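You operate a simulated robot arm through the tools that you are given. There is no shell and no other tool. Be economical: measure what you need, move in short steps, check, and stop when the job is done.

Carry out the task below with a simulated robot arm. There is one attempt and no reset: what you move stays moved.

TASK
Switch the suction switch on.
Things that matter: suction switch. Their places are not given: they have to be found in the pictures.

It is judged by the outcome, as a careful person would: the job done as asked, and still so three seconds after it is handed in. It fails if anything else is knocked over, pushed out of place, dropped, spilled or broken.

THE ROBOT
A 7-joint arm with a two-finger parallel gripper, fixed in place. Base frame: the origin is at the foot of the arm, x ahead of it, y to its left, z up. Lengths are in mm, angles in rad, forces in N, time in s.
Its first joint turns from -1.152 to 1.152 rad. Payload 1.57 kg.
Tool frame: the origin (TCP) lies between the finger pads and is the grasp point; the fingertips stand 30 mm ahead of it; z points along the fingers, y is the line along which they close. The gripper opens to 110 mm. The fingers are 24 mm wide and 12 mm thick; the gripper's body (48 by 112 mm) begins 78 mm behind the TCP.
Orientation is that of the tool frame in the base frame, as a unit quaternion [x, y, z, w]. With the fingers straight down and closing along the base's y, the tool's x points along the base's -x, its y along +y and its z along -z.

THE INTERFACE
- The arm moves only by the tool step_arm. Its argument "increments" is a list of rows, each a list of 3 entries, a list of its own where there are three numbers: the turn, a rotation vector about the tool's x, y, z in rad, then the shift along the tool's x, y, z in mm, then the closure, from 0 (fully open) to 1 (shut). In form: [[[wx, wy, wz], [x, y, z], fingers], ...]. A call has 1 to 10 rows; each row is the pose to reach, as a shift and turn from the pose commanded when the call began, along the tool's axes at that moment. A row lasts 0.2 s, in which the tool goes at most 50 mm and 0.15 rad; a call with a longer step from one row to the next is refused whole, and so is a gripper value outside its range. A pose out of reach is approached as far as the arm can. The call stops where the force on the tool passes 40 N (or 10 N more than at its start, if that is more) or the arm is blocked; 0.2 s more then pass. The fingers move at their own pace (about 108 mm/s each) and stop on an object; they squeeze with about 43 N. The grip force told is the motor's: it shows also when the fingers shut on nothing. Time passes only in rows, and 0.2 s behind the last, so rows that repeat a pose let the fingers close. It gives the time, the measured TCP pose, the force on the tool (base axes), the opening and the grip force at its end, in the units of the frame above (readings bear some noise).
- Cameras (640 x 400 px; columns grow to the right, rows downward): "scene" is fixed at [151.8, -380, 1408.8]; the picture's right is [0.89, -0.46, 0.00], its down [-0.24, -0.47, -0.85] and it looks along [0.39, 0.75, -0.53] (base axes); focal length 319 px, centre (320, 200). "wrist" rides on the gripper at [-36, 0, -80] in the tool frame; the picture's right is [0.00, -1.00, 0.00], its down [0.97, 0.00, -0.24] and it looks along [0.24, 0.00, 0.97] (tool axes); focal length 218 px, centre (320, 200).
- get_image(camera): a new picture of that camera. No time passes.
- probe_pixels(camera, pixels): for up to 12 pixels [column, row] of the newest picture of that camera ("zoom" is the newest enlarged one), the place [x, y, z] in the base frame of the surface seen there, good to about 2 mm. No time passes.
- enlarge(camera, box): a new picture of the part [left, top, right, bottom] of that camera's present view, enlarged. No time passes.
- job_done(): hands the job in; it is judged then, once.

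Work in short steps. Measure before you move; look again where a grasp or a placing could have gone wrong, and mend it. You have 60 turns and 22 pictures in all, the two below and enlarged ones among them. Open the gripper and draw the arm clear of the work before you hand the job in, unless the task says otherwise; then end with one line.

The tools are called after "Request:" as name(argument=value, ...) on one line, values as JSON. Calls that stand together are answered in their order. step_arm: Moves the arm, as the interface text tells. Its arguments: {"type":"object","properties":{"increments":{"type":"array","items":{"type":"array"}}},"required":["increments"]} The other tools are called the same way: get_image (camera) takes a picture; probe_pixels (camera, pixels) gives the place of the surface under pixels of a picture; enlarge (camera, box) takes an enlarged picture of a part of a camera's view; job_done () hands the job in.

At the start:

```text
t: 0.0
ee_pos: [369.4, 114.5, 1050.2]
orientation: [0.0, 1.0, 0.0, -0.001]
contact_force: [-0.2, -0.5, -0.6]
width: 110.0
gripper_force: 0.1
```

scene: 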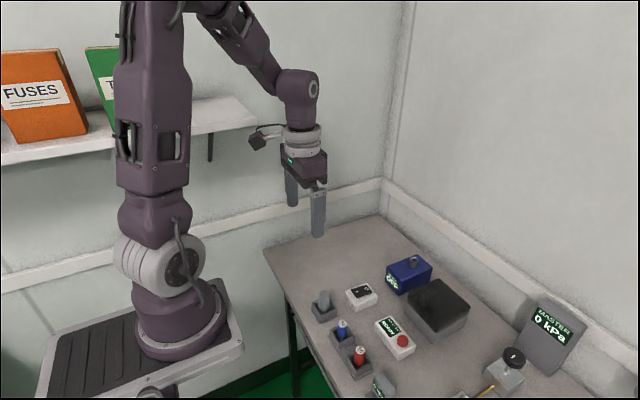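
wrist: 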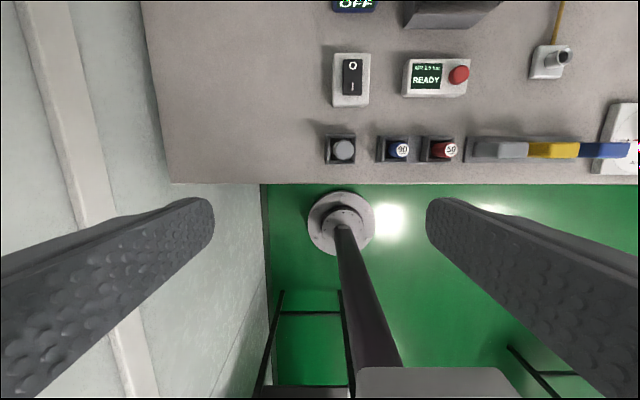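

The wrist view shows a rocker switch (O / I) near (351,80) and other devices; I'll enlarge both views to identify the suction switch.

Request:
enlarge(camera="scene", box=[290, 240, 480, 360])

Request:
enlarge(camera="wrist", box=[310, 0, 510, 125])

```text
3.33 times, centred on (385, 300) of scene
```

zoom: 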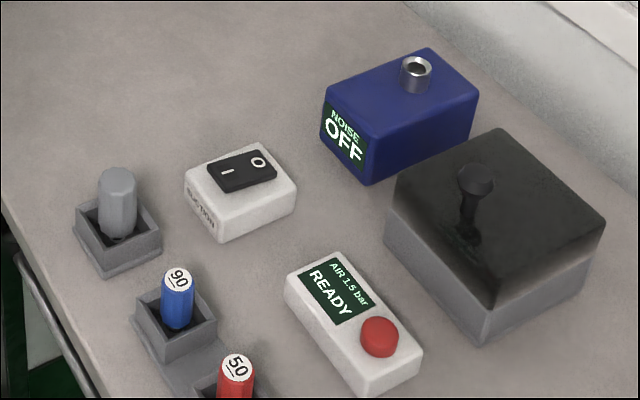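

```text
3.20 times, centred on (410, 62) of wrist
```

zoom: 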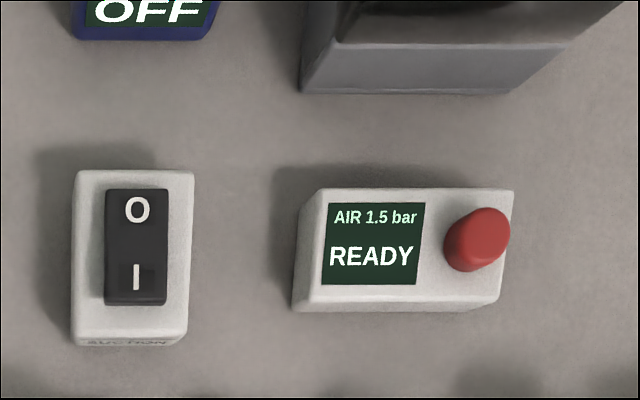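

The rocker box at zoom (130,260) is labelled SUCTION, with I at its near end. I'll probe the rocker's surface and its surroundings.

Request:
probe_pixels(camera="zoom", pixels=[[137, 195], [137, 210], [136, 235], [136, 260], [136, 280], [135, 298], [110, 250], [163, 250], [130, 178], [130, 325], [40, 260], [475, 235]])

Request:
probe_pixels(camera="wrist", pixels=[[343, 148], [399, 148], [446, 148], [355, 5]])

```text
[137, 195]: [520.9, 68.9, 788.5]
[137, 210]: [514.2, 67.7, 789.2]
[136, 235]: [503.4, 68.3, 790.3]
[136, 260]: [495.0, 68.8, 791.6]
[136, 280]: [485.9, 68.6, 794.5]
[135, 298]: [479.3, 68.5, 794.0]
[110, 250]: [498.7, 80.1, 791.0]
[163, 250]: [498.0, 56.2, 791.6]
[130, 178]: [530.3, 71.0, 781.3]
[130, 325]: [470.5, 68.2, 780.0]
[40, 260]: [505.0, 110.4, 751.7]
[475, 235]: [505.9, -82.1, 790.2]
```

```text
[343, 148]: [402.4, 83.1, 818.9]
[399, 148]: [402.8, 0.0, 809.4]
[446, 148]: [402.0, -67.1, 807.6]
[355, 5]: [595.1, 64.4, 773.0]
```

The I end (x≈484) stands proud of the O end, so the switch is off. The probed heights disagree with the stated table height, so I'll cross-check from the scene camera.

Request:
get_image(camera="scene")

Request:
probe_pixels(camera="scene", pixels=[[353, 291], [362, 291], [367, 289], [357, 302], [330, 270], [322, 293], [341, 323]])

```text
17 pictures are left
```

scene: 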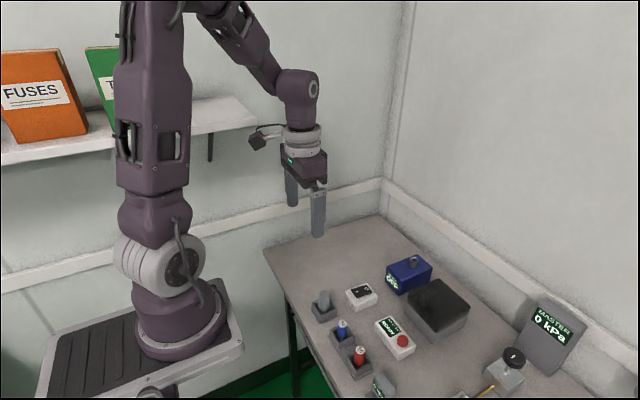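

```text
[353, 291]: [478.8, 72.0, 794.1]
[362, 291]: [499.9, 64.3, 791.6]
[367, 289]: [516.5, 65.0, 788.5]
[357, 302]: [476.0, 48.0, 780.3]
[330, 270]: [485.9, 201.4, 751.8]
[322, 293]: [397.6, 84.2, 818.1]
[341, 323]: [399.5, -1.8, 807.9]
```

Both cameras agree: the rocker's I end is at (482, 68.5, 794). I'll close the fingers and move to 46 mm above it.

Request:
step_arm(increments=[[[0, 0, 0], [-22, -9, 30], 1], [[0, 0, 0], [-46, -18, 60], 1], [[0, 0, 0], [-70, -28, 95], 1], [[0, 0, 0], [-92, -38, 135], 1], [[0, 0, 0], [-111.6, -46, 180], 1], [[0, 0, 0], [-111.6, -46, 180], 1], [[0, 0, 0], [-111.6, -46, 180], 1]])

Request:
get_image(camera="wrist")

```text
t: 1.6
ee_pos: [480.0, 68.7, 870.4]
orientation: [0.0, 1.0, 0.0, 0.0]
contact_force: [-1.0, 0.6, 0.6]
width: 0.0
gripper_force: 21.5
```

```text
16 pictures are left
```

wrist: 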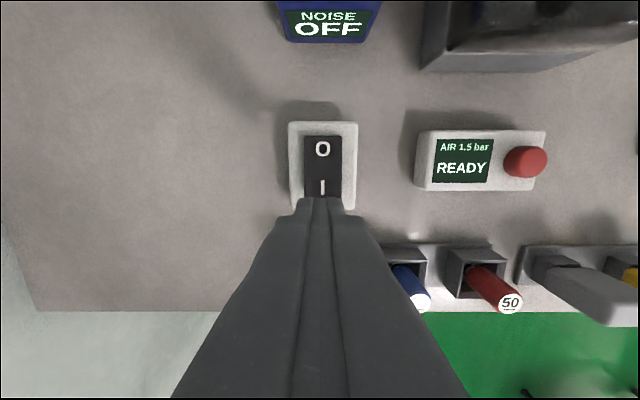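

The closed fingers line up with the rocker. I'll descend gently, pressing the I end down a few mm with force checks.

Request:
step_arm(increments=[[[0, 0, 0], [0, 0, 20], 1], [[0, 0, 0], [0, 0, 38], 1], [[0, 0, 0], [0, 0, 44], 1], [[0, 0, 0], [0, 0, 46], 1], [[0, 0, 0], [0, 0, 48], 1], [[0, 0, 0], [0, 0, 50], 1], [[0, 0, 0], [0, 0, 51], 1]])

Request:
get_image(camera="wrist")

```text
t: 3.2
ee_pos: [481.3, 69.1, 819.3]
orientation: [0.0, 1.0, -0.001, 0.0]
contact_force: [-3.5, 1.1, 14.8]
width: 0.0
gripper_force: 21.6
```

```text
15 pictures are left
```

wrist: 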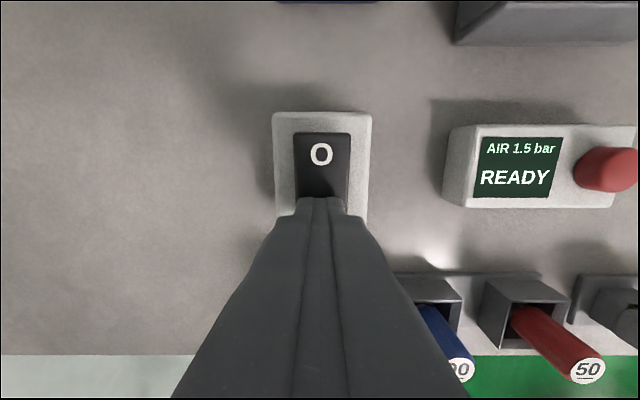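

Force is 14.8 N with the tip at about 789. I'll probe the O end to see whether the rocker has tipped.

Request:
probe_pixels(camera="wrist", pixels=[[321, 138], [312, 155], [330, 165], [321, 185]])

Request:
enlarge(camera="scene", box=[290, 240, 610, 400])

```text
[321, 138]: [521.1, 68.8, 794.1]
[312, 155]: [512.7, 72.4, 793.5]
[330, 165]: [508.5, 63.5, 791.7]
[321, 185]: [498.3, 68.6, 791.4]
```

```text
2.00 times, centred on (450, 320) of scene
```

zoom: 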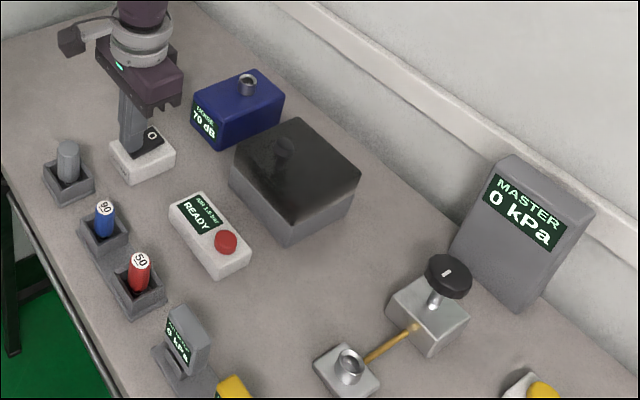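

The O end rose to 794 and the noise meter now reads 70 dB instead of OFF, so it has switched. I'll retract straight up, then back, and check that it stays on.

Request:
step_arm(increments=[[[0, 0, 0], [0, 0, -20], 1], [[0, 0, 0], [0, 0, -60], 1], [[0, 0, 0], [0, 0, -105], 0.5], [[0, 0, 0], [0, 0, -150], 0], [[0, 0, 0], [25, 10, -190], 0], [[0, 0, 0], [60, 20, -220], 0], [[0, 0, 0], [100, 40, -231], 0], [[0, 0, 0], [100, 40, -231], 0]])

Request:
enlarge(camera="scene", box=[290, 240, 610, 400])

Request:
get_image(camera="wrist")

```text
t: 5.0
ee_pos: [382.1, 107.4, 1049.8]
orientation: [-0.001, 1.0, 0.0, 0.001]
contact_force: [0.2, 0.3, 0.7]
width: 109.8
gripper_force: 0.0
```

```text
2.00 times, centred on (450, 320) of scene
```

zoom: 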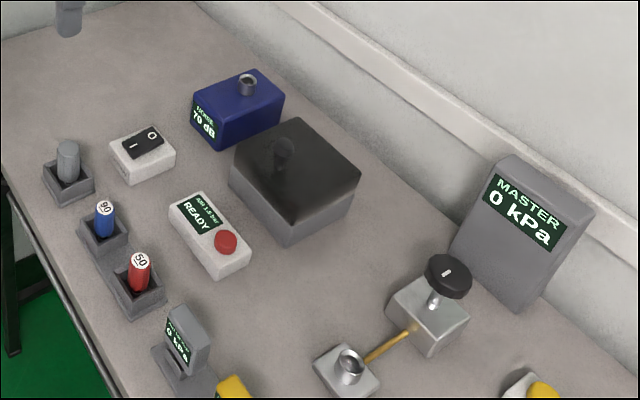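

```text
12 pictures are left
```

wrist: 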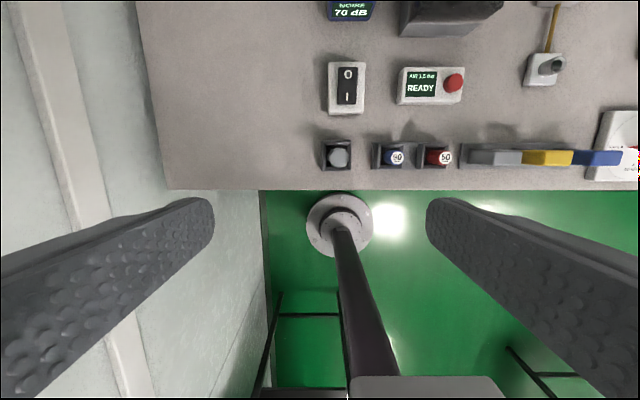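

The rocker stays tipped to I, the noise meter still reads 70 dB, and nothing else has moved. The arm is clear with the gripper open, so I'll hand it in.

Request:
job_done()

```text
The job is handed in.
```

The suction switch is on: the rocker stayed on I after the arm drew clear, the noise meter changed from OFF to 70 dB, and nothing else was disturbed.
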